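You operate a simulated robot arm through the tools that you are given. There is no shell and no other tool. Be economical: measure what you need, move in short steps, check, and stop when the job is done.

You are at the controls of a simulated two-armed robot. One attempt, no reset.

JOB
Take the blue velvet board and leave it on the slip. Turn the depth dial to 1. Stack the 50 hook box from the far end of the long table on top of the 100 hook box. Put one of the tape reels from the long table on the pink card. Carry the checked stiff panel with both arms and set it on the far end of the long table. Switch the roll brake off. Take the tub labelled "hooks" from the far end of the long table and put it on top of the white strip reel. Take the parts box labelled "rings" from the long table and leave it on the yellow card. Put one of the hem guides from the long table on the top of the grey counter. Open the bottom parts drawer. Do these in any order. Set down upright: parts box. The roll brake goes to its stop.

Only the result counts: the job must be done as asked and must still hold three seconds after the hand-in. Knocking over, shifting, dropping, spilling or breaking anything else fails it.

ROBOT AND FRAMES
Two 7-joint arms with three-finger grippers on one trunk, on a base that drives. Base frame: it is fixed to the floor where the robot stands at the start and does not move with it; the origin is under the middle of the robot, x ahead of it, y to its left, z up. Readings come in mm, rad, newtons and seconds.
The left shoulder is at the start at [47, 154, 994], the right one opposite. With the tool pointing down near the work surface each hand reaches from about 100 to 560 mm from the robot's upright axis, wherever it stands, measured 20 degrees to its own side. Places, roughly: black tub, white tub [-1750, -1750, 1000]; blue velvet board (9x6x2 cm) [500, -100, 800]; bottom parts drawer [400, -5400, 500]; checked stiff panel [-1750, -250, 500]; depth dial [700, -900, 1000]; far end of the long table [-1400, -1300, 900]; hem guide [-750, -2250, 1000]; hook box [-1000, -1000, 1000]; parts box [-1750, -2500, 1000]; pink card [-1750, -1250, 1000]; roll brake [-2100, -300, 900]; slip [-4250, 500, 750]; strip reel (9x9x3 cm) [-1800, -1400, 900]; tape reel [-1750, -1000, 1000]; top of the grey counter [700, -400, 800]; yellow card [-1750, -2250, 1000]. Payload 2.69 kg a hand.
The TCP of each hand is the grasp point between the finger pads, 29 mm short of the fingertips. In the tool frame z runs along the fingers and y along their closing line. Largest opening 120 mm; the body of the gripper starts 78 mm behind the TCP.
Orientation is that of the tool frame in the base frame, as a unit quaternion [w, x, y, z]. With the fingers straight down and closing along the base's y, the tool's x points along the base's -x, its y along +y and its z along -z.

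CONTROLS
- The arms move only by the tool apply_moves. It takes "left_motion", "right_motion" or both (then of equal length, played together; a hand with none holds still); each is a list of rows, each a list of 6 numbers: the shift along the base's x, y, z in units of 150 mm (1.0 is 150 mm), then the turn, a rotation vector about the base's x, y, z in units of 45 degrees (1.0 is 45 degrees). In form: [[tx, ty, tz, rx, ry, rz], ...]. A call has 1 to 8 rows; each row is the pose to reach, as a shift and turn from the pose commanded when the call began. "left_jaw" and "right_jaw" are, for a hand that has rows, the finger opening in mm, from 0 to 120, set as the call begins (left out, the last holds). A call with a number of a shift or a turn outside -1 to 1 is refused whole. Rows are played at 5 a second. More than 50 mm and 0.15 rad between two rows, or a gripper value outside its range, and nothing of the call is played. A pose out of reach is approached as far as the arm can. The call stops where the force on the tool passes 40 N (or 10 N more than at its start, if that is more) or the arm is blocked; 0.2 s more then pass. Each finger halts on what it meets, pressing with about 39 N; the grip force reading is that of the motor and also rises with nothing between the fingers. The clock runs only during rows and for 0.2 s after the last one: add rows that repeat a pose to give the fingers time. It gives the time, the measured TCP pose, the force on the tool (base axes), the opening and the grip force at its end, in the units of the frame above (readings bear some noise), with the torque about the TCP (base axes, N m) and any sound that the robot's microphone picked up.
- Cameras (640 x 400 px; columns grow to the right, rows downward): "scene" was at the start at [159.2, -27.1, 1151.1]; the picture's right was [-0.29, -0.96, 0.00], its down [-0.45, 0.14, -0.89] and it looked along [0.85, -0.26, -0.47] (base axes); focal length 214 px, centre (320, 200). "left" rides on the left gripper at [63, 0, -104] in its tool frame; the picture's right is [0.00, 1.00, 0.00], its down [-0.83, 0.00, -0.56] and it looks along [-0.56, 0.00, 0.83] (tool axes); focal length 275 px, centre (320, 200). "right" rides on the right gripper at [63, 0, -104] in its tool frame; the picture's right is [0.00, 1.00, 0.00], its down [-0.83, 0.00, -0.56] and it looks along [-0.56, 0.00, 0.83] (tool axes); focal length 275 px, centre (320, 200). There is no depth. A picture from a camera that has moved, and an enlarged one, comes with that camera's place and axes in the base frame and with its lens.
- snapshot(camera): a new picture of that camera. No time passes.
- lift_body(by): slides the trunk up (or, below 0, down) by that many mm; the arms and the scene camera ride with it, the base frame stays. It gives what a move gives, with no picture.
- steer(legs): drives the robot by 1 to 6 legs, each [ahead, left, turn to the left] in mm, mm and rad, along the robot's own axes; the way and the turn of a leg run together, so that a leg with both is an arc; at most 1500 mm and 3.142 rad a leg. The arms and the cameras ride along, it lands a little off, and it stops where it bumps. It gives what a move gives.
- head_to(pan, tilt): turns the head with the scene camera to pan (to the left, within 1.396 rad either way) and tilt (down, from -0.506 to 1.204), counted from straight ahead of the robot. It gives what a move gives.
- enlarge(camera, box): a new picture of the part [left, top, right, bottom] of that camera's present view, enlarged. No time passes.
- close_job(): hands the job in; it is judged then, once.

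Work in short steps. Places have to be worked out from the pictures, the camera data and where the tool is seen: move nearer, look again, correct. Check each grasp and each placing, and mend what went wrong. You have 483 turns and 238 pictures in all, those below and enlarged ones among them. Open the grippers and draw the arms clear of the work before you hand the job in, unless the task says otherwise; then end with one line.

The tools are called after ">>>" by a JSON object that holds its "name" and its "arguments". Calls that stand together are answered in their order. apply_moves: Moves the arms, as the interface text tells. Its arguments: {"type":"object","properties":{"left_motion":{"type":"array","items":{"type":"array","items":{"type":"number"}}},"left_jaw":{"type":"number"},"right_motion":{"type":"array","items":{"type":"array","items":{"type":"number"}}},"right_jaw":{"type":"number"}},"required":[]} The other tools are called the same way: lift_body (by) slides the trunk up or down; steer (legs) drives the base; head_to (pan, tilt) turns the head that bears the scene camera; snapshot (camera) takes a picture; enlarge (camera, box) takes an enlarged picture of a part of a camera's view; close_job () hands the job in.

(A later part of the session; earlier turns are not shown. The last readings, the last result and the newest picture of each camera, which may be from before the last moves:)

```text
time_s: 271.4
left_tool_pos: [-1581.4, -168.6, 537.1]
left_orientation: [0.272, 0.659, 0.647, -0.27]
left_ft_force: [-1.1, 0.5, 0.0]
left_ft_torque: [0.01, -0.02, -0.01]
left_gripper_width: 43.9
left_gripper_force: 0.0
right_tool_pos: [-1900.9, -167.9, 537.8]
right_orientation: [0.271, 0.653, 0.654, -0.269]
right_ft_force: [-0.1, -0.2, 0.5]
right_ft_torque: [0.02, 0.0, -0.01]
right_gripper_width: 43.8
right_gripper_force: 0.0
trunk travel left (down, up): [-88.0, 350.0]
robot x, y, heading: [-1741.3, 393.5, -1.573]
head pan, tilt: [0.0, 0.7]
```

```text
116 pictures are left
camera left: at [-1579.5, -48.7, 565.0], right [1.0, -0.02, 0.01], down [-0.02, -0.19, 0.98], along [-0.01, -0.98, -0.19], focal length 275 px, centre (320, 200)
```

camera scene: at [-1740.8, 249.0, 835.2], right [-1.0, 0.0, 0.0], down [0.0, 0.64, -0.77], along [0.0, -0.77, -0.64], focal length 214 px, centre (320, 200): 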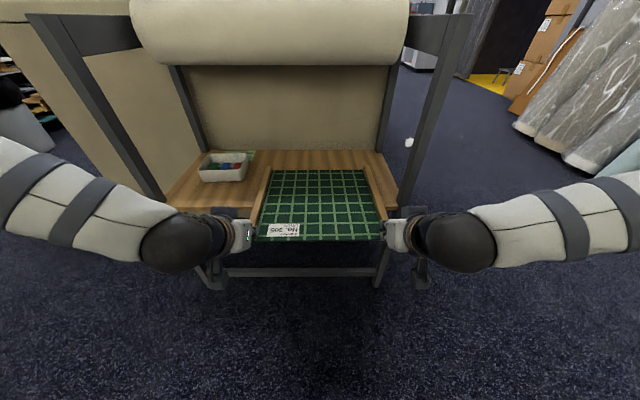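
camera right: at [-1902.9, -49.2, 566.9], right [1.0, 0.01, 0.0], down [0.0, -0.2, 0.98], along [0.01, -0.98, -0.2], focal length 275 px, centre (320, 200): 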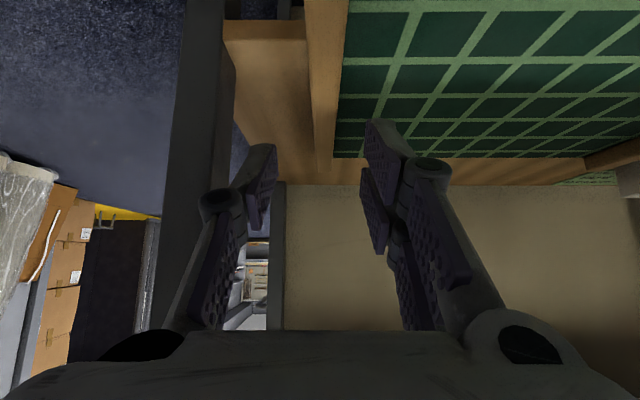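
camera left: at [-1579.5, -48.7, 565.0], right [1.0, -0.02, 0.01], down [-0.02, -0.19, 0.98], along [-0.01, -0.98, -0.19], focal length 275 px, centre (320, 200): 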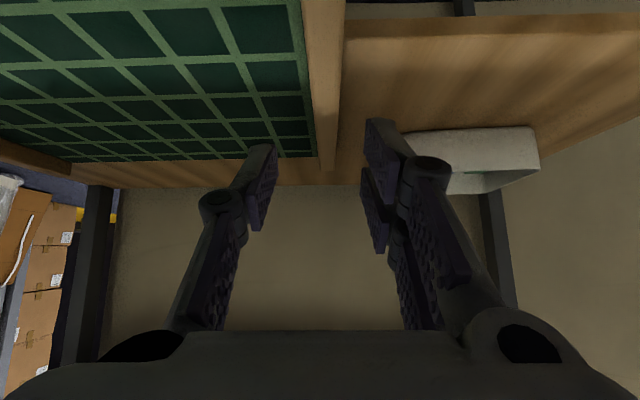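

Panel unchanged. I lower both hands and close on the battens.

>>> {"name": "apply_moves", "arguments": {"left_motion": [[0, 0, -0.15, 0, 0, 0], [0, 0, -0.3, 0, 0, 0], [0, 0, -0.36, 0, 0, 0]], "right_motion": [[0, 0, -0.15, 0, 0, 0], [0, 0, -0.3, 0, 0, 0], [0, 0, -0.36, 0, 0, 0]]}}

>>> {"name": "apply_moves", "arguments": {"left_motion": [[0, 0, 0, 0, 0, 0], [0, 0, 0, 0, 0, 0], [0, 0, 0, 0, 0, 0]], "left_jaw": 8, "right_motion": [[0, 0, 0, 0, 0, 0], [0, 0, 0, 0, 0, 0], [0, 0, 0, 0, 0, 0]], "right_jaw": 8}}

>>> {"name": "snapshot", "arguments": {"camera": "right"}}

```text
time_s: 272.2
left_tool_pos: [-1580.9, -169.2, 482.9]
left_orientation: [0.273, 0.659, 0.647, -0.27]
left_ft_force: [-0.2, -0.1, 0.1]
left_ft_torque: [0.02, -0.04, 0.0]
left_gripper_width: 44.1
left_gripper_force: 0.1
right_tool_pos: [-1900.0, -167.9, 483.3]
right_orientation: [0.273, 0.652, 0.654, -0.269]
right_ft_force: [0.5, 3.4, 7.2]
right_ft_torque: [0.1, -0.23, 0.11]
right_gripper_width: 45.5
right_gripper_force: 1.2
trunk travel left (down, up): [-88.0, 350.0]
robot x, y, heading: [-1741.0, 391.7, -1.578]
head pan, tilt: [0.0, 0.7]
```

```text
time_s: 273.0
left_tool_pos: [-1580.2, -169.3, 483.1]
left_orientation: [0.271, 0.659, 0.647, -0.27]
left_ft_force: [-5.3, -2.3, 0.0]
left_ft_torque: [0.39, 0.59, 0.41]
left_gripper_width: 18.1
left_gripper_force: 39.0
right_tool_pos: [-1903.2, -167.5, 482.7]
right_orientation: [0.272, 0.652, 0.655, -0.268]
right_ft_force: [1.2, 2.6, 6.2]
right_ft_torque: [-0.45, 0.3, 0.36]
right_gripper_width: 17.7
right_gripper_force: 39.1
trunk travel left (down, up): [-88.0, 350.0]
robot x, y, heading: [-1740.8, 391.1, -1.571]
head pan, tilt: [0.0, 0.7]
```

```text
115 pictures are left
camera right: at [-1903.2, -49.3, 512.8], right [1.0, 0.01, 0.0], down [0.0, -0.2, 0.98], along [0.01, -0.98, -0.2], focal length 275 px, centre (320, 200)
```

right: 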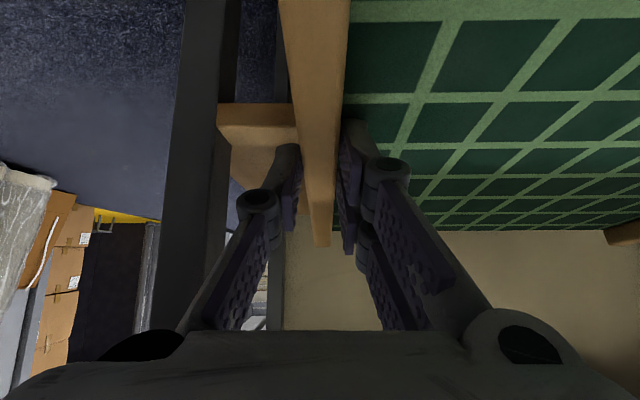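

Both gripped. I lift 40 mm with the trunk and read the loads.

>>> {"name": "lift_body", "arguments": {"by": 40}}

>>> {"name": "snapshot", "arguments": {"camera": "scene"}}

>>> {"name": "snapshot", "arguments": {"camera": "right"}}

```text
time_s: 273.9
left_tool_pos: [-1580.9, -169.3, 522.6]
left_orientation: [0.272, 0.659, 0.647, -0.269]
left_ft_force: [-1.2, -3.8, 0.5]
left_ft_torque: [-0.51, 0.44, 0.73]
left_gripper_width: 18.1
left_gripper_force: 38.9
right_tool_pos: [-1902.5, -166.2, 521.0]
right_orientation: [0.27, 0.653, 0.655, -0.267]
right_ft_force: [0.5, 2.7, -4.1]
right_ft_torque: [0.71, 0.35, 0.45]
right_gripper_width: 17.6
right_gripper_force: 38.9
trunk travel left (down, up): [-128.0, 310.0]
robot x, y, heading: [-1745.4, 390.5, -1.577]
head pan, tilt: [0.0, 0.7]
```

```text
114 pictures are left
camera scene: at [-1741.3, 160.9, 882.3], right [-1.0, 0.0, 0.0], down [0.0, 0.64, -0.76], along [0.0, -0.76, -0.64], focal length 214 px, centre (320, 200)
```

scene: 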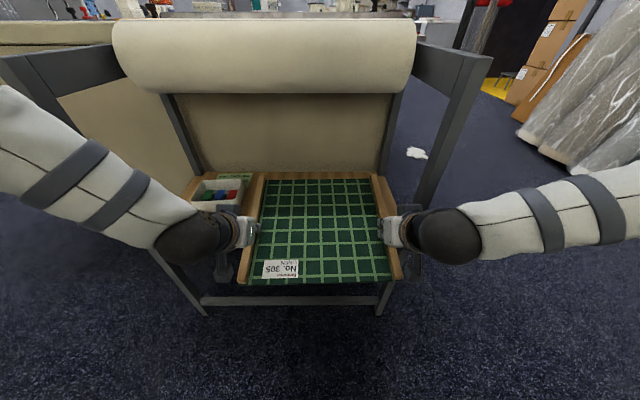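

```text
113 pictures are left
camera right: at [-1903.0, -49.0, 551.9], right [1.0, 0.01, 0.0], down [0.0, -0.2, 0.98], along [0.01, -0.98, -0.2], focal length 275 px, centre (320, 200)
```

right: 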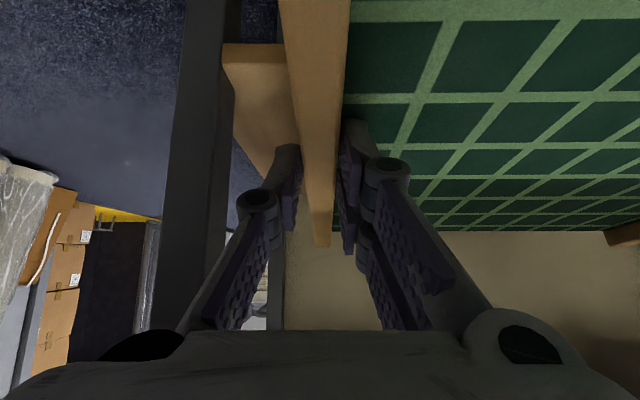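

The panel is light and level. I back well clear of the rack, then raise the trunk fully.

>>> {"name": "steer", "arguments": {"legs": [[-330, 0, 0]]}}

>>> {"name": "lift_body", "arguments": {"by": 310}}

>>> {"name": "apply_moves", "arguments": {"left_motion": [[0, 0, 0.1, 0, 0, 0], [0, 0, 0.2, 0, 0, 0]], "right_motion": [[0, 0, 0.1, 0, 0, 0], [0, 0, 0.2, 0, 0, 0]]}}

>>> {"name": "snapshot", "arguments": {"camera": "scene"}}

```text
time_s: 276.0
left_tool_pos: [-1582.7, 160.8, 522.4]
left_orientation: [0.271, 0.66, 0.646, -0.27]
left_ft_force: [5.2, -4.1, 0.9]
left_ft_torque: [0.12, 0.35, 0.68]
left_gripper_width: 18.2
left_gripper_force: 38.8
right_tool_pos: [-1901.3, 161.5, 523.4]
right_orientation: [0.271, 0.654, 0.653, -0.269]
right_ft_force: [-5.7, 2.6, -5.5]
right_ft_torque: [0.12, 0.41, 0.37]
right_gripper_width: 17.9
right_gripper_force: 39.2
trunk travel left (down, up): [-128.0, 310.0]
robot x, y, heading: [-1739.5, 715.6, -1.582]
head pan, tilt: [0.0, 0.7]
```

```text
time_s: 279.1
left_tool_pos: [-1583.8, 160.5, 831.5]
left_orientation: [0.269, 0.661, 0.647, -0.268]
left_ft_force: [-0.6, -3.8, -0.2]
left_ft_torque: [-0.06, 0.41, 0.68]
left_gripper_width: 18.0
left_gripper_force: 39.3
right_tool_pos: [-1902.7, 160.3, 832.2]
right_orientation: [0.27, 0.655, 0.653, -0.269]
right_ft_force: [0.0, 3.5, -3.6]
right_ft_torque: [0.24, 0.15, 0.47]
right_gripper_width: 18.4
right_gripper_force: 39.3
trunk travel left (down, up): [-438.0, 0.0]
robot x, y, heading: [-1739.6, 717.6, -1.581]
head pan, tilt: [0.0, 0.7]
```

```text
time_s: 279.7
left_tool_pos: [-1582.0, 161.5, 863.2]
left_orientation: [0.272, 0.66, 0.647, -0.269]
left_ft_force: [2.8, -3.4, -0.6]
left_ft_torque: [-0.12, 0.2, 0.67]
left_gripper_width: 18.1
left_gripper_force: 38.2
right_tool_pos: [-1901.0, 162.5, 863.1]
right_orientation: [0.27, 0.655, 0.653, -0.27]
right_ft_force: [-4.0, 3.9, -3.5]
right_ft_torque: [0.29, 0.11, 0.46]
right_gripper_width: 17.7
right_gripper_force: 39.1
trunk travel left (down, up): [-438.0, 0.0]
robot x, y, heading: [-1739.6, 719.8, -1.576]
head pan, tilt: [0.0, 0.7]
```

```text
112 pictures are left
camera scene: at [-1739.5, 632.7, 1217.7], right [-1.0, 0.01, 0.0], down [0.0, 0.64, -0.77], along [-0.01, -0.77, -0.64], focal length 214 px, centre (320, 200)
```

scene: 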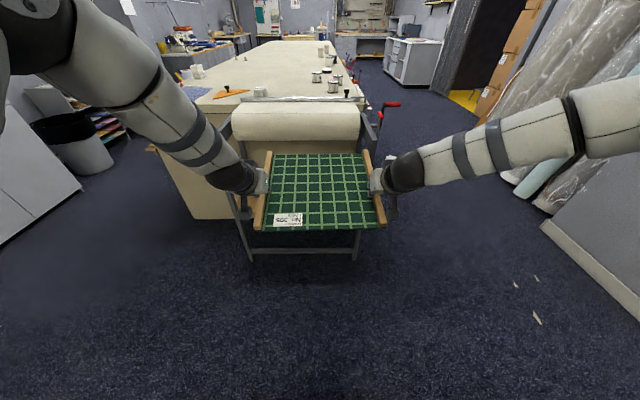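

Steady. I raise both hands another 80 mm together.

>>> {"name": "apply_moves", "arguments": {"left_motion": [[0, 0, 0.12, 0, 0, 0], [0, 0, 0.24, 0, 0, 0], [0, 0, 0.36, 0, 0, 0], [0, 0, 0.48, 0, 0, 0], [0, 0, 0.55, 0, 0, 0]], "right_motion": [[0, 0, 0.12, 0, 0, 0], [0, 0, 0.24, 0, 0, 0], [0, 0, 0.36, 0, 0, 0], [0, 0, 0.48, 0, 0, 0], [0, 0, 0.55, 0, 0, 0]]}}

```text
time_s: 280.9
left_tool_pos: [-1581.9, 160.0, 945.9]
left_orientation: [0.272, 0.66, 0.647, -0.269]
left_ft_force: [4.4, -5.1, 0.1]
left_ft_torque: [0.13, 0.32, 0.82]
left_gripper_width: 18.3
left_gripper_force: 38.8
right_tool_pos: [-1901.7, 161.5, 944.9]
right_orientation: [0.271, 0.654, 0.653, -0.27]
right_ft_force: [-6.4, 4.2, -3.2]
right_ft_torque: [0.09, 0.34, 0.66]
right_gripper_width: 17.9
right_gripper_force: 39.1
trunk travel left (down, up): [-438.0, 0.0]
robot x, y, heading: [-1742.7, 721.5, -1.581]
head pan, tilt: [0.0, 0.7]
```

At 945 the panel clears the table. I turn to face -x and reverse east along y≈720.

>>> {"name": "steer", "arguments": {"legs": [[0, 0, -0.78], [0, 0, -0.78], [-900, 0, 0], [-880, 0, 0]]}}

>>> {"name": "snapshot", "arguments": {"camera": "scene"}}

```text
time_s: 294.0
left_tool_pos: [-501.7, 594.2, 945.2]
left_orientation: [0.007, 0.924, 0.003, -0.382]
left_ft_force: [-2.2, -17.5, 0.2]
left_ft_torque: [0.11, 0.01, 0.94]
left_gripper_width: 18.3
left_gripper_force: 39.3
right_tool_pos: [-508.0, 914.2, 944.4]
right_orientation: [0.005, 0.924, 0.012, -0.382]
right_ft_force: [3.5, 17.7, -4.1]
right_ft_torque: [0.66, -0.16, 0.18]
right_gripper_width: 17.9
right_gripper_force: 38.7
trunk travel left (down, up): [-438.0, 0.0]
robot x, y, heading: [55.0, 763.4, -3.12]
head pan, tilt: [0.0, 0.7]
```

```text
111 pictures are left
camera scene: at [-31.4, 764.9, 1217.6], right [-0.02, 1.0, 0.0], down [0.64, 0.01, -0.76], along [-0.76, -0.02, -0.64], focal length 214 px, centre (320, 200)
```

scene: 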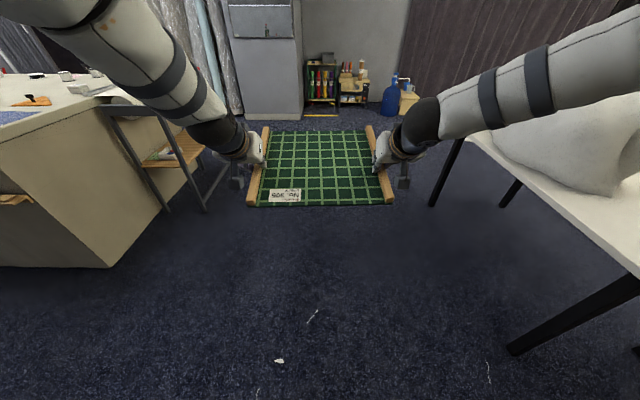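

Now slide south along the aisle to y≈-1500.

>>> {"name": "steer", "arguments": {"legs": [[0, 0, -0.02], [-20, 1130, 0], [0, 1130, 0]]}}

>>> {"name": "snapshot", "arguments": {"camera": "scene"}}

```text
time_s: 311.8
left_tool_pos: [-529.9, -1625.6, 944.8]
left_orientation: [-0.002, 0.924, -0.018, -0.383]
left_ft_force: [-3.4, -1.8, 0.2]
left_ft_torque: [0.33, 0.04, 0.66]
left_gripper_width: 18.4
left_gripper_force: 38.6
right_tool_pos: [-523.6, -1305.0, 945.1]
right_orientation: [-0.003, 0.924, -0.009, -0.382]
right_ft_force: [3.3, 2.5, -4.3]
right_ft_torque: [0.34, -0.23, 0.44]
right_gripper_width: 17.7
right_gripper_force: 38.8
trunk travel left (down, up): [-438.0, 0.0]
robot x, y, heading: [33.0, -1478.0, 3.116]
head pan, tilt: [0.0, 0.7]
```

```text
110 pictures are left
camera scene: at [-53.2, -1475.7, 1217.6], right [0.02, 1.0, 0.0], down [0.64, -0.02, -0.76], along [-0.76, 0.02, -0.64], focal length 214 px, centre (320, 200)
```

scene: 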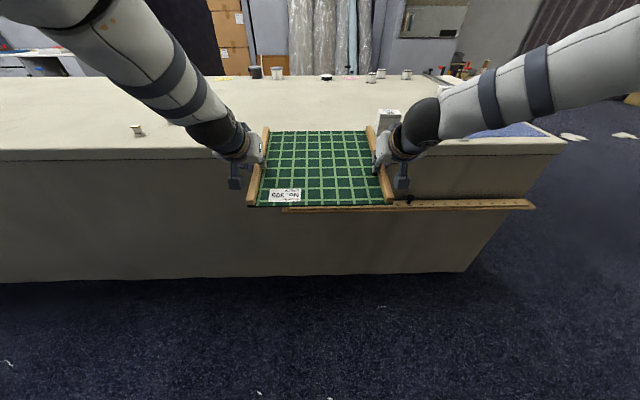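

I shift another 95 mm south, away from the box stack, straighten, and drive in 470 mm.

>>> {"name": "steer", "arguments": {"legs": [[0, 95, 0.025], [300, 0, 0], [165, 0, 0]]}}

>>> {"name": "snapshot", "arguments": {"camera": "scene"}}

```text
time_s: 315.8
left_tool_pos: [-991.2, -1743.0, 945.8]
left_orientation: [0.006, 0.924, 0.0, -0.383]
left_ft_force: [-3.9, 0.2, 0.1]
left_ft_torque: [0.39, -0.05, 0.58]
left_gripper_width: 18.3
left_gripper_force: 39.1
right_tool_pos: [-995.7, -1425.0, 944.3]
right_orientation: [0.004, 0.924, 0.008, -0.381]
right_ft_force: [2.6, 0.6, -3.5]
right_ft_torque: [0.29, -0.15, 0.45]
right_gripper_width: 17.9
right_gripper_force: 38.6
trunk travel left (down, up): [-438.0, 0.0]
robot x, y, heading: [-431.7, -1574.5, -3.129]
head pan, tilt: [0.0, 0.7]
```

```text
109 pictures are left
camera scene: at [-520.4, -1577.3, 1217.5], right [-0.01, 1.0, 0.0], down [0.64, 0.01, -0.76], along [-0.76, -0.01, -0.64], focal length 214 px, centre (320, 200)
```

scene: 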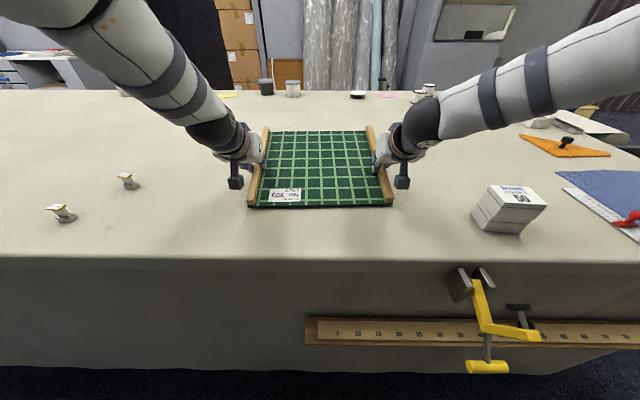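

Panel is over free table. I lower both hands together.

>>> {"name": "apply_moves", "arguments": {"left_motion": [[0, 0, -0.07, 0, 0, 0], [0, 0, -0.14, 0, 0, 0], [0, 0, -0.18, 0, 0, 0]], "right_motion": [[0, 0, -0.07, 0, 0, 0], [0, 0, -0.14, 0, 0, 0], [0, 0, -0.18, 0, 0, 0]]}}

>>> {"name": "apply_moves", "arguments": {"left_motion": [[0, 0, -0.02, 0, 0, 0], [0, 0, -0.04, 0, 0, 0]], "right_motion": [[0, 0, -0.02, 0, 0, 0], [0, 0, -0.04, 0, 0, 0]]}}

```text
time_s: 316.6
left_tool_pos: [-992.7, -1743.9, 919.8]
left_orientation: [0.006, 0.924, 0.0, -0.383]
left_ft_force: [-7.3, 5.5, 3.8]
left_ft_torque: [-0.01, -0.29, -0.08]
left_gripper_width: 18.4
left_gripper_force: 39.1
right_tool_pos: [-995.3, -1424.8, 921.2]
right_orientation: [0.005, 0.923, 0.008, -0.384]
right_ft_force: [-5.2, -7.0, 18.7]
right_ft_torque: [-0.35, 0.0, 0.19]
right_gripper_width: 17.9
right_gripper_force: 39.3
trunk travel left (down, up): [-438.0, 0.0]
robot x, y, heading: [-435.0, -1573.8, -3.13]
head pan, tilt: [0.0, 0.7]
```

```text
time_s: 317.2
left_tool_pos: [-989.5, -1744.3, 919.0]
left_orientation: [0.005, 0.921, 0.0, -0.389]
left_ft_force: [-9.8, 7.4, 18.4]
left_ft_torque: [0.09, -0.49, 0.03]
left_gripper_width: 18.3
left_gripper_force: 39.1
right_tool_pos: [-995.6, -1423.4, 921.4]
right_orientation: [0.005, 0.921, 0.008, -0.389]
right_ft_force: [-9.6, -7.4, 38.0]
right_ft_torque: [-0.41, 0.12, 0.19]
right_gripper_width: 17.5
right_gripper_force: 38.4
trunk travel left (down, up): [-438.0, 0.0]
robot x, y, heading: [-436.6, -1576.2, -3.131]
head pan, tilt: [0.0, 0.7]
```

On the table. I open both hands and lift clear.

>>> {"name": "apply_moves", "arguments": {"left_motion": [[0, 0, 0, 0, 0, 0], [0, 0, 0, 0, 0, 0], [0, 0, 0.2, 0, 0, 0], [0.1, 0, 0.45, 0, 0, 0]], "left_jaw": 46, "right_motion": [[0, 0, 0, 0, 0, 0], [0, 0, 0, 0, 0, 0], [0, 0, 0.2, 0, 0, 0], [0.1, 0, 0.45, 0, 0, 0]], "right_jaw": 46}}

>>> {"name": "steer", "arguments": {"legs": [[-250, 0, 0]]}}

>>> {"name": "snapshot", "arguments": {"camera": "scene"}}

```text
time_s: 318.2
left_tool_pos: [-972.1, -1744.5, 981.2]
left_orientation: [0.005, 0.924, -0.001, -0.383]
left_ft_force: [-0.1, -0.9, 0.4]
left_ft_torque: [0.01, 0.05, -0.01]
left_gripper_width: 46.1
left_gripper_force: 0.1
right_tool_pos: [-977.1, -1422.8, 978.4]
right_orientation: [0.005, 0.924, 0.008, -0.382]
right_ft_force: [-0.1, 0.7, 0.6]
right_ft_torque: [0.01, 0.03, 0.0]
right_gripper_width: 46.7
right_gripper_force: 0.4
trunk travel left (down, up): [-438.0, 0.0]
robot x, y, heading: [-436.9, -1577.9, -3.134]
head pan, tilt: [0.0, 0.7]
```

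```text
time_s: 320.1
left_tool_pos: [-718.5, -1743.9, 980.0]
left_orientation: [0.006, 0.924, 0.001, -0.382]
left_ft_force: [-0.2, 0.2, -0.3]
left_ft_torque: [-0.01, -0.01, 0.01]
left_gripper_width: 46.0
left_gripper_force: 0.1
right_tool_pos: [-725.5, -1420.9, 979.6]
right_orientation: [0.005, 0.924, 0.01, -0.383]
right_ft_force: [-0.5, 0.0, 0.0]
right_ft_torque: [0.02, -0.02, -0.01]
right_gripper_width: 46.2
right_gripper_force: 0.0
trunk travel left (down, up): [-438.0, 0.0]
robot x, y, heading: [-179.5, -1572.4, -3.129]
head pan, tilt: [0.0, 0.7]
```

```text
108 pictures are left
camera scene: at [-262.9, -1574.0, 1217.6], right [-0.02, 1.0, 0.0], down [0.64, 0.01, -0.77], along [-0.77, -0.01, -0.64], focal length 214 px, centre (320, 200)
```

scene: 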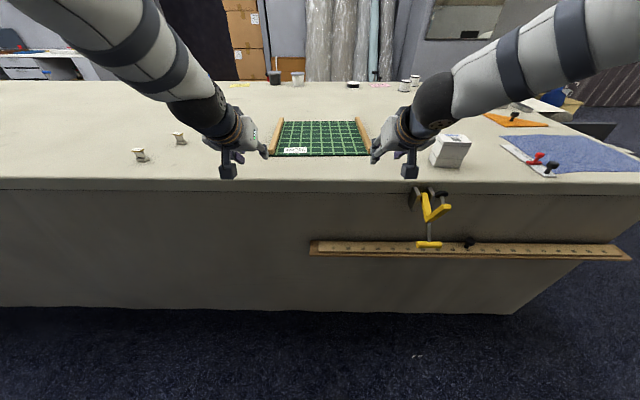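

Panel placed. I straighten both hands and look south along the aisle toward the drawers.

>>> {"name": "apply_moves", "arguments": {"left_motion": [[0.1, 0, 0.1, 0, -0.18, 0], [0.2, 0, 0.2, 0, -0.36, 0], [0.3, 0, 0.3, 0, -0.54, 0], [0.3, 0, 0.4, 0, -0.72, 0], [0.3, 0.1, 0.5, 0, -0.9, 0], [0.3, 0.2, 0.5, 0, -1.0, 0]], "right_motion": [[0.1, 0, 0.1, 0, -0.18, 0], [0.2, 0, 0.2, 0, -0.36, 0], [0.3, 0, 0.3, 0, -0.54, 0], [0.3, 0, 0.4, 0, -0.72, 0], [0.3, -0.1, 0.5, 0, -0.9, 0], [0.3, -0.2, 0.5, 0, -1.0, 0]]}}

>>> {"name": "steer", "arguments": {"legs": [[50, 0, 0], [0, 0, 1.56]]}}

>>> {"name": "head_to", "arguments": {"pan": 0.2, "tilt": 0.25}}

>>> {"name": "snapshot", "arguments": {"camera": "scene"}}

```text
time_s: 321.5
left_tool_pos: [-674.3, -1712.8, 1053.3]
left_orientation: [0.006, 1.0, -0.001, 0.001]
left_ft_force: [-0.5, -0.1, 0.4]
left_ft_torque: [-0.03, -0.07, 0.03]
left_gripper_width: 45.7
left_gripper_force: 0.1
right_tool_pos: [-681.4, -1452.6, 1052.6]
right_orientation: [0.009, 1.0, 0.008, 0.002]
right_ft_force: [0.2, -0.1, -0.1]
right_ft_torque: [0.01, -0.02, 0.01]
right_gripper_width: 46.0
right_gripper_force: 0.1
trunk travel left (down, up): [-438.0, 0.0]
robot x, y, heading: [-176.9, -1573.5, -3.13]
head pan, tilt: [0.0, 0.7]
```

```text
time_s: 326.2
left_tool_pos: [-91.6, -2068.9, 1053.9]
left_orientation: [0.004, 0.711, 0.703, 0.005]
left_ft_force: [0.6, -0.2, 0.0]
left_ft_torque: [0.01, 0.01, 0.01]
left_gripper_width: 46.0
left_gripper_force: 0.1
right_tool_pos: [-354.8, -2075.5, 1054.1]
right_orientation: [0.005, 0.705, 0.709, 0.006]
right_ft_force: [0.4, -0.1, 0.0]
right_ft_torque: [0.01, 0.03, 0.03]
right_gripper_width: 45.9
right_gripper_force: 0.1
trunk travel left (down, up): [-438.0, 0.0]
robot x, y, heading: [-227.7, -1575.2, -1.561]
head pan, tilt: [0.0, 0.7]
```

```text
time_s: 327.1
left_tool_pos: [-91.6, -2069.1, 1054.2]
left_orientation: [0.004, 0.711, 0.703, 0.005]
left_ft_force: [0.2, -0.2, -0.8]
left_ft_torque: [-0.01, 0.0, 0.03]
left_gripper_width: 45.9
left_gripper_force: 0.1
right_tool_pos: [-354.6, -2075.5, 1053.7]
right_orientation: [0.005, 0.706, 0.709, 0.006]
right_ft_force: [-0.3, 0.6, 0.3]
right_ft_torque: [-0.03, -0.01, 0.0]
right_gripper_width: 45.9
right_gripper_force: 0.0
trunk travel left (down, up): [-438.0, 0.0]
robot x, y, heading: [-228.9, -1571.2, -1.566]
head pan, tilt: [0.201, 0.25]
```

```text
107 pictures are left
camera scene: at [-207.7, -1666.3, 1258.4], right [-0.98, -0.21, 0.0], down [-0.05, 0.24, -0.97], along [0.2, -0.95, -0.25], focal length 214 px, centre (320, 200)
```

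scene: 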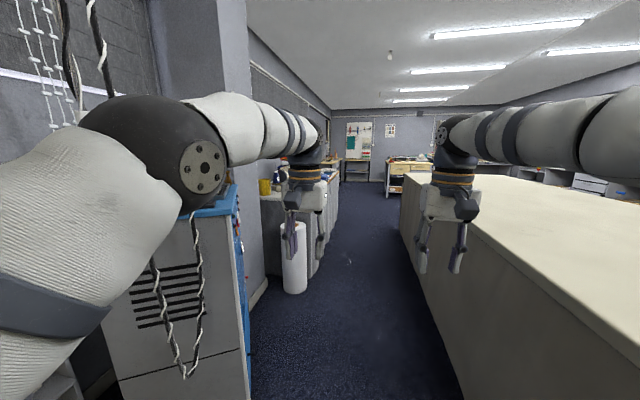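

The aisle is clear down the middle (x≈-230). I drive south 1500 mm and look again.

>>> {"name": "steer", "arguments": {"legs": [[1500, 0, 0]]}}

>>> {"name": "snapshot", "arguments": {"camera": "scene"}}

```text
time_s: 334.5
left_tool_pos: [-56.9, -3551.4, 1054.7]
left_orientation: [0.005, 0.705, 0.71, 0.004]
left_ft_force: [-0.5, 0.4, -0.2]
left_ft_torque: [0.01, 0.0, 0.0]
left_gripper_width: 46.1
left_gripper_force: 0.0
right_tool_pos: [-318.1, -3563.2, 1053.0]
right_orientation: [0.004, 0.698, 0.716, 0.007]
right_ft_force: [-0.6, -0.6, 0.2]
right_ft_torque: [0.01, -0.03, 0.0]
right_gripper_width: 46.2
right_gripper_force: 0.0
trunk travel left (down, up): [-438.0, 0.0]
robot x, y, heading: [-203.9, -3059.4, -1.546]
head pan, tilt: [0.201, 0.25]
```

```text
106 pictures are left
camera scene: at [-180.7, -3150.4, 1258.5], right [-0.97, -0.23, 0.0], down [-0.06, 0.24, -0.97], along [0.22, -0.94, -0.25], focal length 214 px, centre (320, 200)
```

scene: 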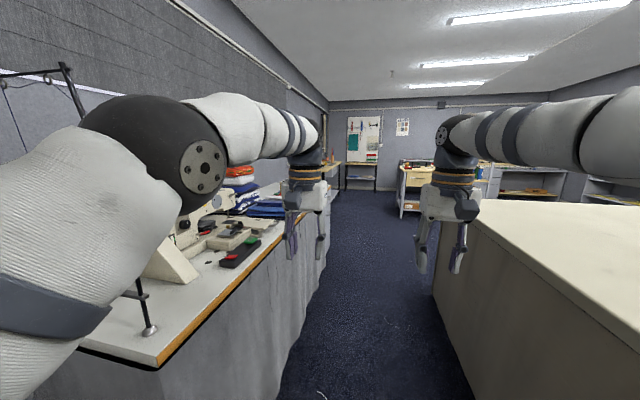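

The left counter with a sewing machine and lamp is close to my left elbow, so I shift 230 mm right (west) before going on.

>>> {"name": "steer", "arguments": {"legs": [[0, -230, -0.025]]}}

>>> {"name": "enlarge", "arguments": {"camera": "scene", "box": [310, 110, 510, 240]}}

```text
time_s: 336.9
left_tool_pos: [-300.5, -3557.9, 1054.6]
left_orientation: [0.004, 0.713, 0.701, 0.004]
left_ft_force: [0.1, -0.7, -0.1]
left_ft_torque: [0.01, -0.02, -0.01]
left_gripper_width: 45.7
left_gripper_force: 0.1
right_tool_pos: [-563.1, -3563.0, 1054.2]
right_orientation: [0.006, 0.707, 0.707, 0.006]
right_ft_force: [-0.1, -0.9, 0.0]
right_ft_torque: [0.01, 0.03, -0.03]
right_gripper_width: 46.1
right_gripper_force: 0.0
trunk travel left (down, up): [-438.0, 0.0]
robot x, y, heading: [-431.1, -3063.0, -1.566]
head pan, tilt: [0.201, 0.25]
```

```text
3.08 times, centred on (410, 175) of scene
camera zoom: at [-414.8, -3154.2, 1258.5], right [-0.98, -0.2, 0.0], down [-0.05, 0.24, -0.97], along [0.2, -0.95, -0.25], focal length 660 px, centre (43, 277)
```

zoom: 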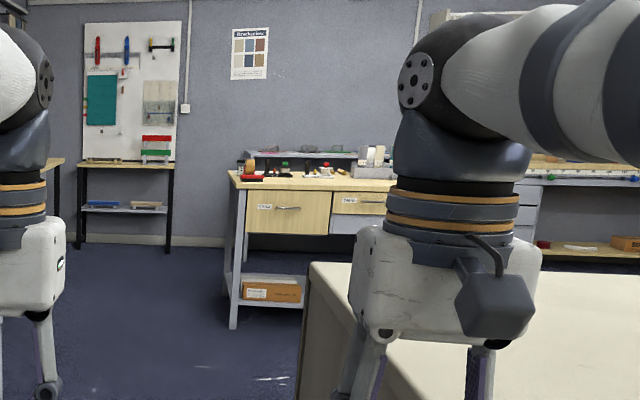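

I continue south 1100 mm and look left.

>>> {"name": "steer", "arguments": {"legs": [[1100, 0, 0]]}}

>>> {"name": "head_to", "arguments": {"pan": 0.6, "tilt": 0.35}}

>>> {"name": "snapshot", "arguments": {"camera": "scene"}}

```text
time_s: 342.5
left_tool_pos: [-303.3, -4661.9, 1053.8]
left_orientation: [0.005, 0.715, 0.699, 0.005]
left_ft_force: [0.1, -0.9, -0.7]
left_ft_torque: [0.03, -0.01, 0.01]
left_gripper_width: 46.0
left_gripper_force: 0.0
right_tool_pos: [-565.8, -4663.6, 1052.2]
right_orientation: [0.006, 0.71, 0.704, 0.006]
right_ft_force: [0.3, 0.2, 0.5]
right_ft_torque: [0.0, 0.05, 0.02]
right_gripper_width: 46.0
right_gripper_force: 0.1
trunk travel left (down, up): [-438.0, 0.0]
robot x, y, heading: [-434.7, -4162.4, -1.574]
head pan, tilt: [0.201, 0.25]
```

```text
time_s: 343.4
left_tool_pos: [-303.8, -4662.1, 1055.3]
left_orientation: [0.004, 0.715, 0.699, 0.005]
left_ft_force: [-1.2, -0.5, -0.2]
left_ft_torque: [0.0, -0.01, -0.01]
left_gripper_width: 46.3
left_gripper_force: 0.1
right_tool_pos: [-565.9, -4664.3, 1053.8]
right_orientation: [0.005, 0.709, 0.706, 0.006]
right_ft_force: [-0.2, -0.3, 0.4]
right_ft_torque: [-0.01, 0.02, 0.0]
right_gripper_width: 46.1
right_gripper_force: 0.0
trunk travel left (down, up): [-438.0, 0.0]
robot x, y, heading: [-434.4, -4161.4, -1.571]
head pan, tilt: [0.6, 0.351]
```

```text
104 pictures are left
camera scene: at [-381.7, -4242.6, 1249.0], right [-0.83, -0.56, 0.0], down [-0.19, 0.28, -0.94], along [0.53, -0.78, -0.34], focal length 214 px, centre (320, 200)
```

scene: 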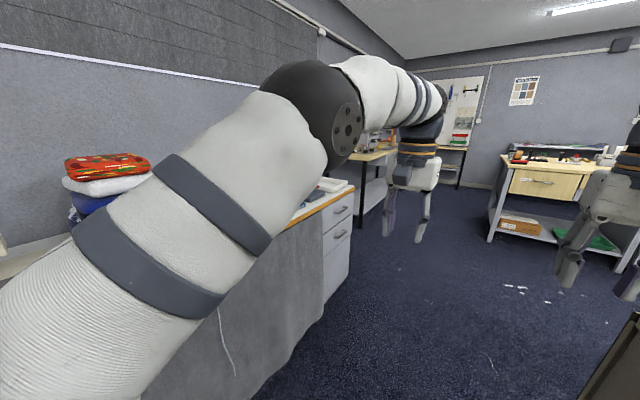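

The pedestal drawers are at the end of the left counter. I drive on 950 mm and turn to face +x there.

>>> {"name": "steer", "arguments": {"legs": [[950, -50, 0], [0, 0, 1.571]]}}

>>> {"name": "head_to", "arguments": {"pan": 0.0, "tilt": 0.6}}

>>> {"name": "snapshot", "arguments": {"camera": "scene"}}

```text
time_s: 352.2
left_tool_pos: [11.2, -4990.9, 1054.5]
left_orientation: [0.0, 0.014, 1.0, 0.006]
left_ft_force: [0.1, 1.0, -0.9]
left_ft_torque: [0.0, -0.03, 0.02]
left_gripper_width: 45.7
left_gripper_force: 0.0
right_tool_pos: [12.6, -5253.0, 1054.0]
right_orientation: [-0.001, 0.005, 1.0, 0.008]
right_ft_force: [0.2, 0.2, -0.1]
right_ft_torque: [-0.01, 0.02, 0.01]
right_gripper_width: 45.9
right_gripper_force: 0.0
trunk travel left (down, up): [-438.0, 0.0]
robot x, y, heading: [-488.1, -5121.0, -0.008]
head pan, tilt: [0.6, 0.351]
```

```text
time_s: 353.2
left_tool_pos: [10.6, -4990.2, 1054.0]
left_orientation: [0.0, 0.013, 1.0, 0.006]
left_ft_force: [0.4, 1.3, 0.1]
left_ft_torque: [0.01, -0.01, -0.02]
left_gripper_width: 45.8
left_gripper_force: 0.0
right_tool_pos: [11.2, -5252.7, 1053.1]
right_orientation: [-0.001, 0.006, 1.0, 0.008]
right_ft_force: [-0.4, -0.6, 0.2]
right_ft_torque: [0.0, 0.02, 0.03]
right_gripper_width: 45.8
right_gripper_force: 0.1
trunk travel left (down, up): [-438.0, 0.0]
robot x, y, heading: [-487.1, -5120.3, -0.008]
head pan, tilt: [0.0, 0.6]
```

```text
103 pictures are left
camera scene: at [-397.2, -5119.6, 1226.3], right [-0.01, -1.0, 0.0], down [-0.56, 0.01, -0.83], along [0.83, -0.01, -0.56], focal length 214 px, centre (320, 200)
```

scene: 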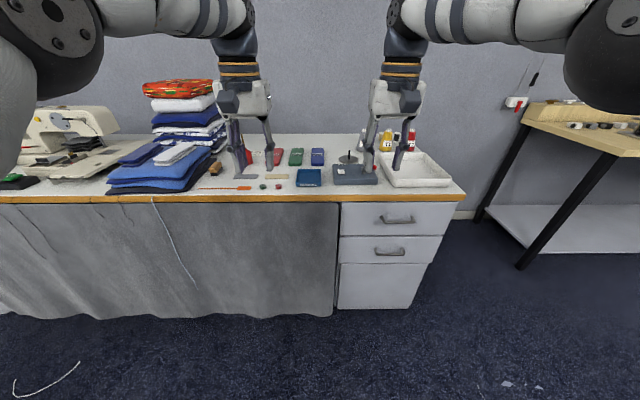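

I zoom on the drawers.

>>> {"name": "enlarge", "arguments": {"camera": "scene", "box": [320, 190, 480, 320]}}

```text
3.08 times, centred on (400, 255) of scene
camera zoom: at [-397.2, -5119.6, 1226.3], right [-0.01, -1.0, 0.0], down [-0.56, 0.01, -0.83], along [0.83, -0.01, -0.56], focal length 660 px, centre (74, 31)
```

zoom: 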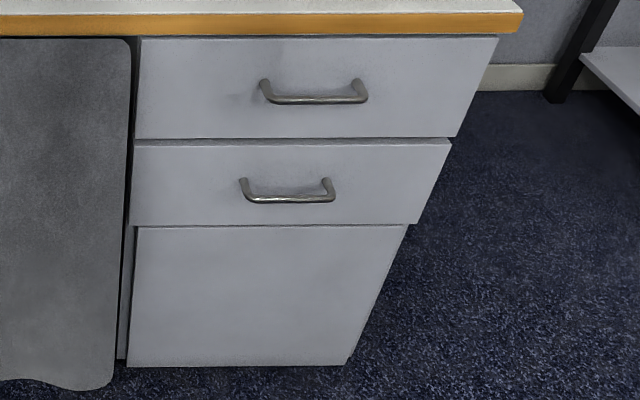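

The bottom drawer (lower of the two with handles) has its bar at about [120,-5385,616]. I'll grip it with the right hand, fingers horizontal and closing vertically. First I reposition and lower the trunk.

>>> {"name": "steer", "arguments": {"legs": [[-60, -95, 0.008]]}}

>>> {"name": "lift_body", "arguments": {"by": -340}}

>>> {"name": "apply_moves", "arguments": {"right_motion": [[0, 0, 0, 0, -0.18, 0], [0, 0, 0, 0, -0.36, 0], [0, 0, 0, 0, -0.54, 0], [0, 0, 0, 0, -0.72, 0], [0, 0, 0, 0, -0.9, 0], [0, 0, 0, 0, -1.0, 0]], "right_jaw": 60}}

>>> {"name": "apply_moves", "arguments": {"right_motion": [[0, 0, 0, 0, -0.18, 0], [0, 0, 0, 0, -0.36, 0], [0, 0, 0, 0, -0.54, 0], [0, 0, 0, 0, -0.72, 0], [0, 0, 0, 0, -0.9, 0], [0, 0, 0, 0, -1.0, 0]]}}

```text
time_s: 354.6
left_tool_pos: [-51.2, -5080.2, 1054.8]
left_orientation: [0.0, 0.009, 1.0, 0.006]
left_ft_force: [0.3, -1.9, 0.2]
left_ft_torque: [0.04, -0.01, 0.0]
left_gripper_width: 46.0
left_gripper_force: 0.0
right_tool_pos: [-47.6, -5342.9, 1053.7]
right_orientation: [0.0, 0.001, 1.0, 0.008]
right_ft_force: [0.7, -0.6, 0.7]
right_ft_torque: [-0.01, 0.02, 0.0]
right_gripper_width: 45.9
right_gripper_force: 0.0
trunk travel left (down, up): [-438.0, 0.0]
robot x, y, heading: [-546.1, -5218.3, 0.0]
head pan, tilt: [0.0, 0.6]
```

```text
time_s: 357.9
left_tool_pos: [-23.9, -5080.6, 547.2]
left_orientation: [-0.18, 0.01, 0.984, 0.005]
left_ft_force: [0.9, 0.3, 0.1]
left_ft_torque: [0.0, -0.04, 0.02]
left_gripper_width: 46.0
left_gripper_force: 0.0
right_tool_pos: [-46.2, -5344.2, 714.9]
right_orientation: [0.0, 0.0, 1.0, 0.007]
right_ft_force: [-0.9, 0.5, -0.4]
right_ft_torque: [-0.01, 0.02, -0.02]
right_gripper_width: 46.0
right_gripper_force: 0.1
trunk travel left (down, up): [-98.0, 340.0]
robot x, y, heading: [-545.3, -5212.9, 0.008]
head pan, tilt: [0.0, 0.6]
```

```text
time_s: 359.3
left_tool_pos: [-25.0, -5080.0, 547.3]
left_orientation: [-0.18, 0.009, 0.984, 0.004]
left_ft_force: [0.1, -1.0, 0.6]
left_ft_torque: [-0.04, -0.01, 0.01]
left_gripper_width: 45.9
left_gripper_force: 0.1
right_tool_pos: [-47.1, -5343.1, 713.3]
right_orientation: [0.381, -0.003, 0.924, 0.008]
right_ft_force: [-0.5, 0.7, -0.8]
right_ft_torque: [0.0, 0.01, -0.03]
right_gripper_width: 59.8
right_gripper_force: 0.0
trunk travel left (down, up): [-98.0, 340.0]
robot x, y, heading: [-549.9, -5214.5, 0.002]
head pan, tilt: [0.0, 0.6]
```

```text
time_s: 360.7
left_tool_pos: [-24.0, -5080.7, 547.5]
left_orientation: [-0.181, 0.011, 0.983, 0.004]
left_ft_force: [-0.5, -0.7, 0.5]
left_ft_torque: [-0.02, 0.03, 0.01]
left_gripper_width: 46.2
left_gripper_force: 0.0
right_tool_pos: [-22.5, -5320.8, 716.4]
right_orientation: [0.705, -0.002, 0.709, 0.003]
right_ft_force: [-0.4, -1.1, -0.4]
right_ft_torque: [-0.02, 0.0, -0.01]
right_gripper_width: 60.1
right_gripper_force: 0.1
right hand out of reach, approached as far as the arm can: row 3, 4, 5, 6
trunk travel left (down, up): [-98.0, 340.0]
robot x, y, heading: [-543.6, -5215.5, 0.0]
head pan, tilt: [0.0, 0.6]
```

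The left hand's reading is odd after lowering (z 547, tilted). I look.

>>> {"name": "snapshot", "arguments": {"camera": "scene"}}

>>> {"name": "snapshot", "arguments": {"camera": "left"}}

```text
101 pictures are left
camera scene: at [-302.5, -5214.5, 855.5], right [0.0, -1.0, 0.0], down [-0.57, 0.0, -0.82], along [0.82, 0.0, -0.57], focal length 214 px, centre (320, 200)
```

scene: 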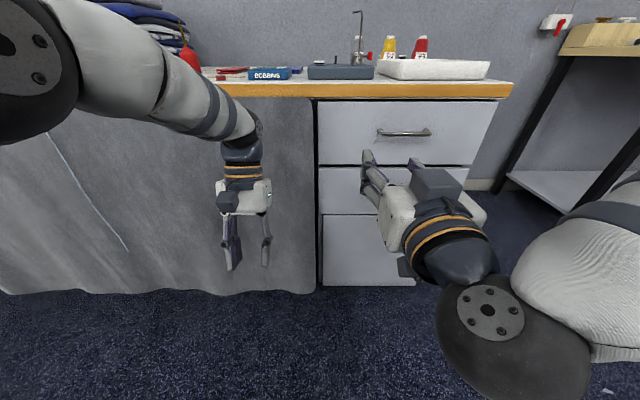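

```text
100 pictures are left
camera left: at [-45.3, -5079.1, 666.3], right [0.03, 1.0, 0.0], down [0.97, -0.03, 0.23], along [0.23, 0.0, -0.97], focal length 275 px, centre (320, 200)
```

left: 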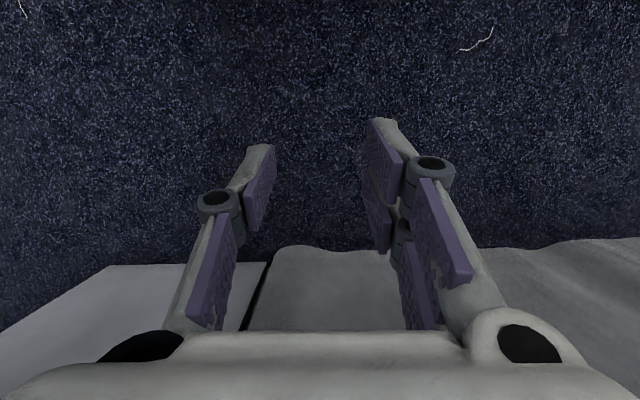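

I check the counter items near the left forearm for any disturbance.

>>> {"name": "enlarge", "arguments": {"camera": "scene", "box": [0, 0, 330, 180]}}

```text
1.94 times, centred on (165, 90) of scene
camera zoom: at [-302.5, -5214.5, 855.5], right [0.0, -1.0, 0.0], down [-0.57, 0.0, -0.82], along [0.82, 0.0, -0.57], focal length 416 px, centre (621, 413)
```

zoom: 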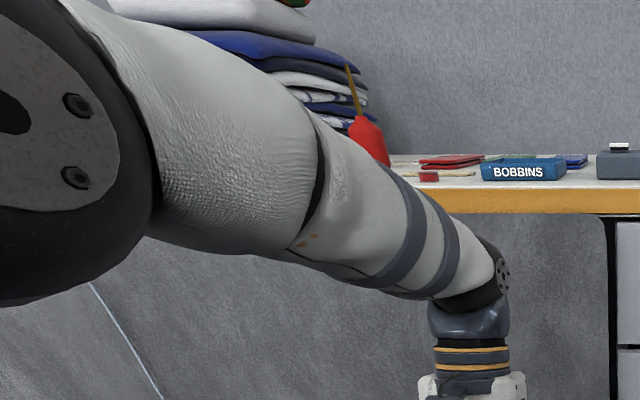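

That red tool was already there (hidden behind the hand earlier). I draw the left hand back toward me and level it, out of the way.

>>> {"name": "apply_moves", "arguments": {"left_motion": [[-0.2, 0.05, 0.1, 0, 0.15, 0], [-0.4, 0.1, 0.2, 0, 0.3, 0], [-0.6, 0.15, 0.3, 0, 0.45, 0], [-0.8, 0.2, 0.4, 0, 0.45, 0]]}}

>>> {"name": "apply_moves", "arguments": {"right_motion": [[0, 0, 0, 0.18, 0, 0], [0, 0, 0, 0.36, 0, 0], [0, 0, 0, 0.54, 0, 0], [0, 0, 0, 0.72, 0, 0], [0, 0, 0, 0.9, 0, 0], [0, 0, 0, 1.0, 0, 0]]}}

>>> {"name": "apply_moves", "arguments": {"right_motion": [[0, 0, 0, 0.18, 0, 0], [0, 0, 0, 0.36, 0, 0], [0, 0, 0, 0.54, 0, 0], [0, 0, 0, 0.72, 0, 0], [0, 0, 0, 0.9, 0, 0], [0, 0, 0, 1.0, 0, 0]]}}

>>> {"name": "snapshot", "arguments": {"camera": "scene"}}

```text
time_s: 361.7
left_tool_pos: [-143.7, -5050.8, 607.1]
left_orientation: [-0.351, 0.01, 0.936, 0.002]
left_ft_force: [-0.8, -0.1, 0.5]
left_ft_torque: [0.03, 0.03, -0.04]
left_gripper_width: 45.9
left_gripper_force: 0.1
right_tool_pos: [-22.2, -5320.4, 716.4]
right_orientation: [0.705, -0.003, 0.71, 0.003]
right_ft_force: [-0.4, 0.7, 0.3]
right_ft_torque: [0.02, 0.01, -0.01]
right_gripper_width: 59.8
right_gripper_force: 0.1
trunk travel left (down, up): [-98.0, 340.0]
robot x, y, heading: [-545.9, -5214.3, 0.001]
head pan, tilt: [0.0, 0.6]
```

```text
time_s: 363.1
left_tool_pos: [-143.4, -5049.9, 606.5]
left_orientation: [-0.351, 0.011, 0.936, 0.002]
left_ft_force: [0.3, -0.7, -0.6]
left_ft_torque: [-0.04, 0.02, 0.0]
left_gripper_width: 46.0
left_gripper_force: 0.0
right_tool_pos: [-23.7, -5318.3, 718.9]
right_orientation: [0.654, 0.269, 0.651, 0.273]
right_ft_force: [0.1, -0.3, 0.5]
right_ft_torque: [-0.03, -0.03, -0.02]
right_gripper_width: 59.9
right_gripper_force: 0.0
right hand out of reach, approached as far as the arm can: row 5, 6
trunk travel left (down, up): [-98.0, 340.0]
robot x, y, heading: [-546.8, -5210.2, 0.003]
head pan, tilt: [0.0, 0.6]
```

```text
time_s: 364.5
left_tool_pos: [-141.8, -5050.5, 605.3]
left_orientation: [-0.351, 0.01, 0.936, 0.002]
left_ft_force: [-0.6, 0.0, -0.1]
left_ft_torque: [-0.03, 0.03, 0.01]
left_gripper_width: 45.9
left_gripper_force: 0.0
right_tool_pos: [-29.8, -5331.7, 793.1]
right_orientation: [0.497, 0.5, 0.505, 0.498]
right_ft_force: [0.7, 0.0, 0.8]
right_ft_torque: [0.0, 0.02, 0.0]
right_gripper_width: 59.8
right_gripper_force: 0.1
right hand out of reach, approached as far as the arm can: row 1, 2, 3, 4, 5, 6
trunk travel left (down, up): [-98.0, 340.0]
robot x, y, heading: [-548.9, -5207.3, 0.004]
head pan, tilt: [0.0, 0.6]
```

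```text
98 pictures are left
camera scene: at [-302.5, -5214.5, 855.5], right [0.0, -1.0, 0.0], down [-0.56, 0.0, -0.83], along [0.83, 0.0, -0.56], focal length 214 px, centre (320, 200)
```

scene: 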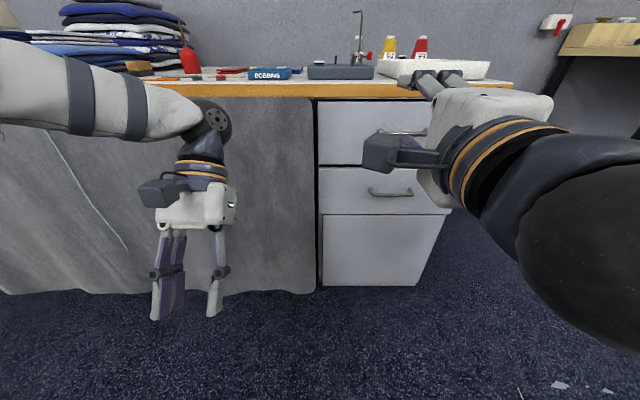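

The counter edge is really at x≈232, top z≈806, so the handle is near [190,-5402,562]. I take the right camera's view.

>>> {"name": "snapshot", "arguments": {"camera": "right"}}

```text
97 pictures are left
camera right: at [-134.7, -5269.1, 793.4], right [0.01, 0.01, 1.0], down [-0.55, -0.83, 0.01], along [0.83, -0.55, 0.0], focal length 275 px, centre (320, 200)
```

right: 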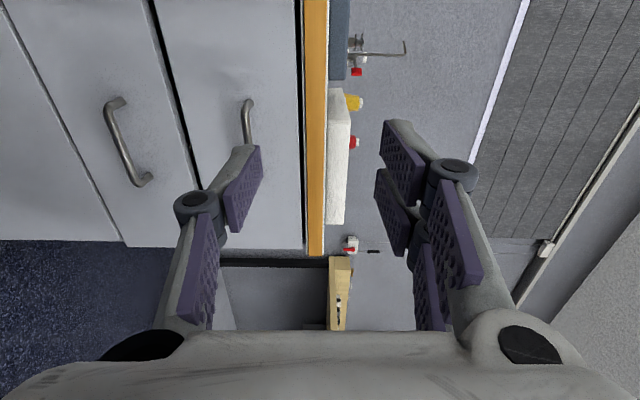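

I bring the hand down in front of the handle, staying 100+ mm short, then look again.

>>> {"name": "apply_moves", "arguments": {"right_motion": [[0, 0, -0.3, 0, 0, 0], [0, -0.1, -0.6, 0, 0, 0], [0.1, -0.2, -0.88, 0, 0, 0], [0.3, -0.3, -1.0, 0, 0, 0]], "left_motion": [[0, 0, 0, 0, -0.18, 0], [0, 0, 0, 0, -0.36, 0], [0, 0, 0, 0, -0.54, 0], [0, 0, 0, 0, -0.72, 0]]}}

>>> {"name": "apply_moves", "arguments": {"right_motion": [[0.1, -0.1, -0.15, 0, 0, 0], [0.2, -0.1, -0.4, 0, 0, 0]]}}

>>> {"name": "snapshot", "arguments": {"camera": "right"}}

```text
time_s: 365.5
left_tool_pos: [-143.6, -5050.2, 606.7]
left_orientation: [-0.075, 0.009, 0.997, 0.004]
left_ft_force: [-0.7, 0.6, 0.1]
left_ft_torque: [-0.01, -0.02, -0.04]
left_gripper_width: 45.9
left_gripper_force: 0.1
right_tool_pos: [-4.0, -5391.9, 777.6]
right_orientation: [0.492, 0.503, 0.509, 0.496]
right_ft_force: [-0.3, -0.5, -0.6]
right_ft_torque: [0.03, 0.05, 0.0]
right_gripper_width: 60.1
right_gripper_force: 0.0
right hand out of reach, approached as far as the arm can: row 1, 2, 3, 4
trunk travel left (down, up): [-98.0, 340.0]
robot x, y, heading: [-547.4, -5211.2, 0.0]
head pan, tilt: [0.0, 0.6]
```

```text
time_s: 366.1
left_tool_pos: [-143.9, -5052.1, 607.7]
left_orientation: [-0.075, 0.009, 0.997, 0.005]
left_ft_force: [0.8, -0.1, -0.5]
left_ft_torque: [0.0, -0.02, -0.03]
left_gripper_width: 45.7
left_gripper_force: 0.0
right_tool_pos: [3.8, -5416.5, 792.6]
right_orientation: [0.502, 0.497, 0.498, 0.503]
right_ft_force: [0.0, 0.3, 0.1]
right_ft_torque: [0.03, -0.02, -0.02]
right_gripper_width: 59.9
right_gripper_force: 0.0
right hand out of reach, approached as far as the arm can: row 1, 2
trunk travel left (down, up): [-98.0, 340.0]
robot x, y, heading: [-547.2, -5212.4, 0.003]
head pan, tilt: [0.0, 0.6]
```

```text
96 pictures are left
camera right: at [-101.1, -5352.2, 791.4], right [-0.01, 0.0, 1.0], down [-0.55, -0.83, 0.0], along [0.83, -0.55, 0.01], focal length 275 px, centre (320, 200)
```

right: 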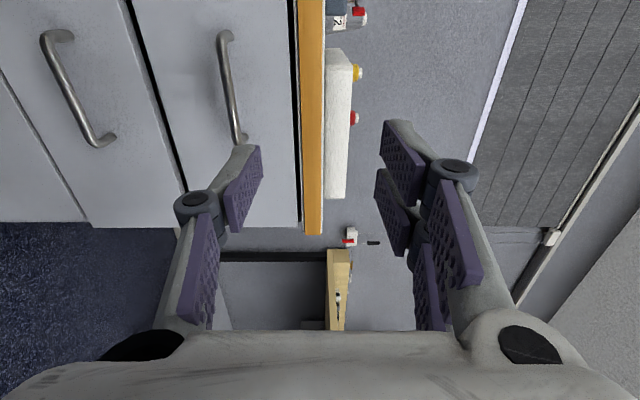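

The horizontal wrist is at a limit at this height. Pitching the fingers 45° down keeps the closing plane vertical and may free it, so I do that while lowering.

>>> {"name": "apply_moves", "arguments": {"right_motion": [[-0.1, 0, -0.1, 0, 0.18, 0], [-0.15, 0.05, -0.2, 0, 0.36, 0], [-0.2, 0.1, -0.35, 0, 0.54, 0], [-0.2, 0.1, -0.5, 0, 0.72, 0], [-0.2, 0.1, -0.7, 0, 0.9, 0], [-0.2, 0.1, -0.85, 0, 1.0, 0]]}}

>>> {"name": "snapshot", "arguments": {"camera": "right"}}

```text
time_s: 367.5
left_tool_pos: [-143.9, -5051.6, 607.0]
left_orientation: [-0.076, 0.009, 0.997, 0.005]
left_ft_force: [0.2, -0.3, 0.7]
left_ft_torque: [0.01, -0.02, 0.02]
left_gripper_width: 46.1
left_gripper_force: 0.0
right_tool_pos: [-25.5, -5399.7, 664.5]
right_orientation: [0.274, 0.651, 0.652, 0.276]
right_ft_force: [0.5, 0.5, -1.4]
right_ft_torque: [-0.01, -0.03, 0.01]
right_gripper_width: 60.0
right_gripper_force: 0.0
trunk travel left (down, up): [-98.0, 340.0]
robot x, y, heading: [-548.5, -5212.0, 0.005]
head pan, tilt: [0.0, 0.6]
```

```text
95 pictures are left
camera right: at [-100.8, -5335.5, 738.0], right [0.7, 0.0, 0.72], down [-0.4, -0.83, 0.39], along [0.6, -0.55, -0.58], focal length 275 px, centre (320, 200)
```

right: 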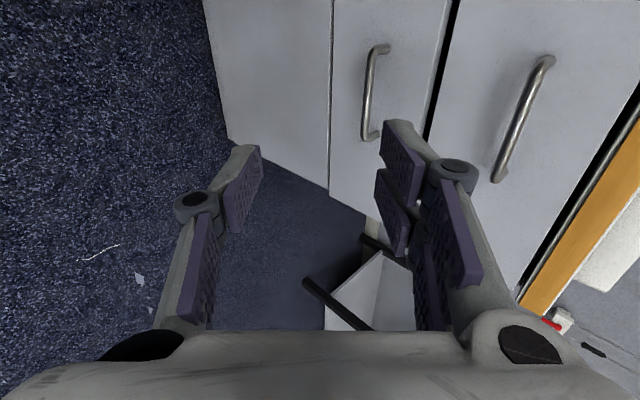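

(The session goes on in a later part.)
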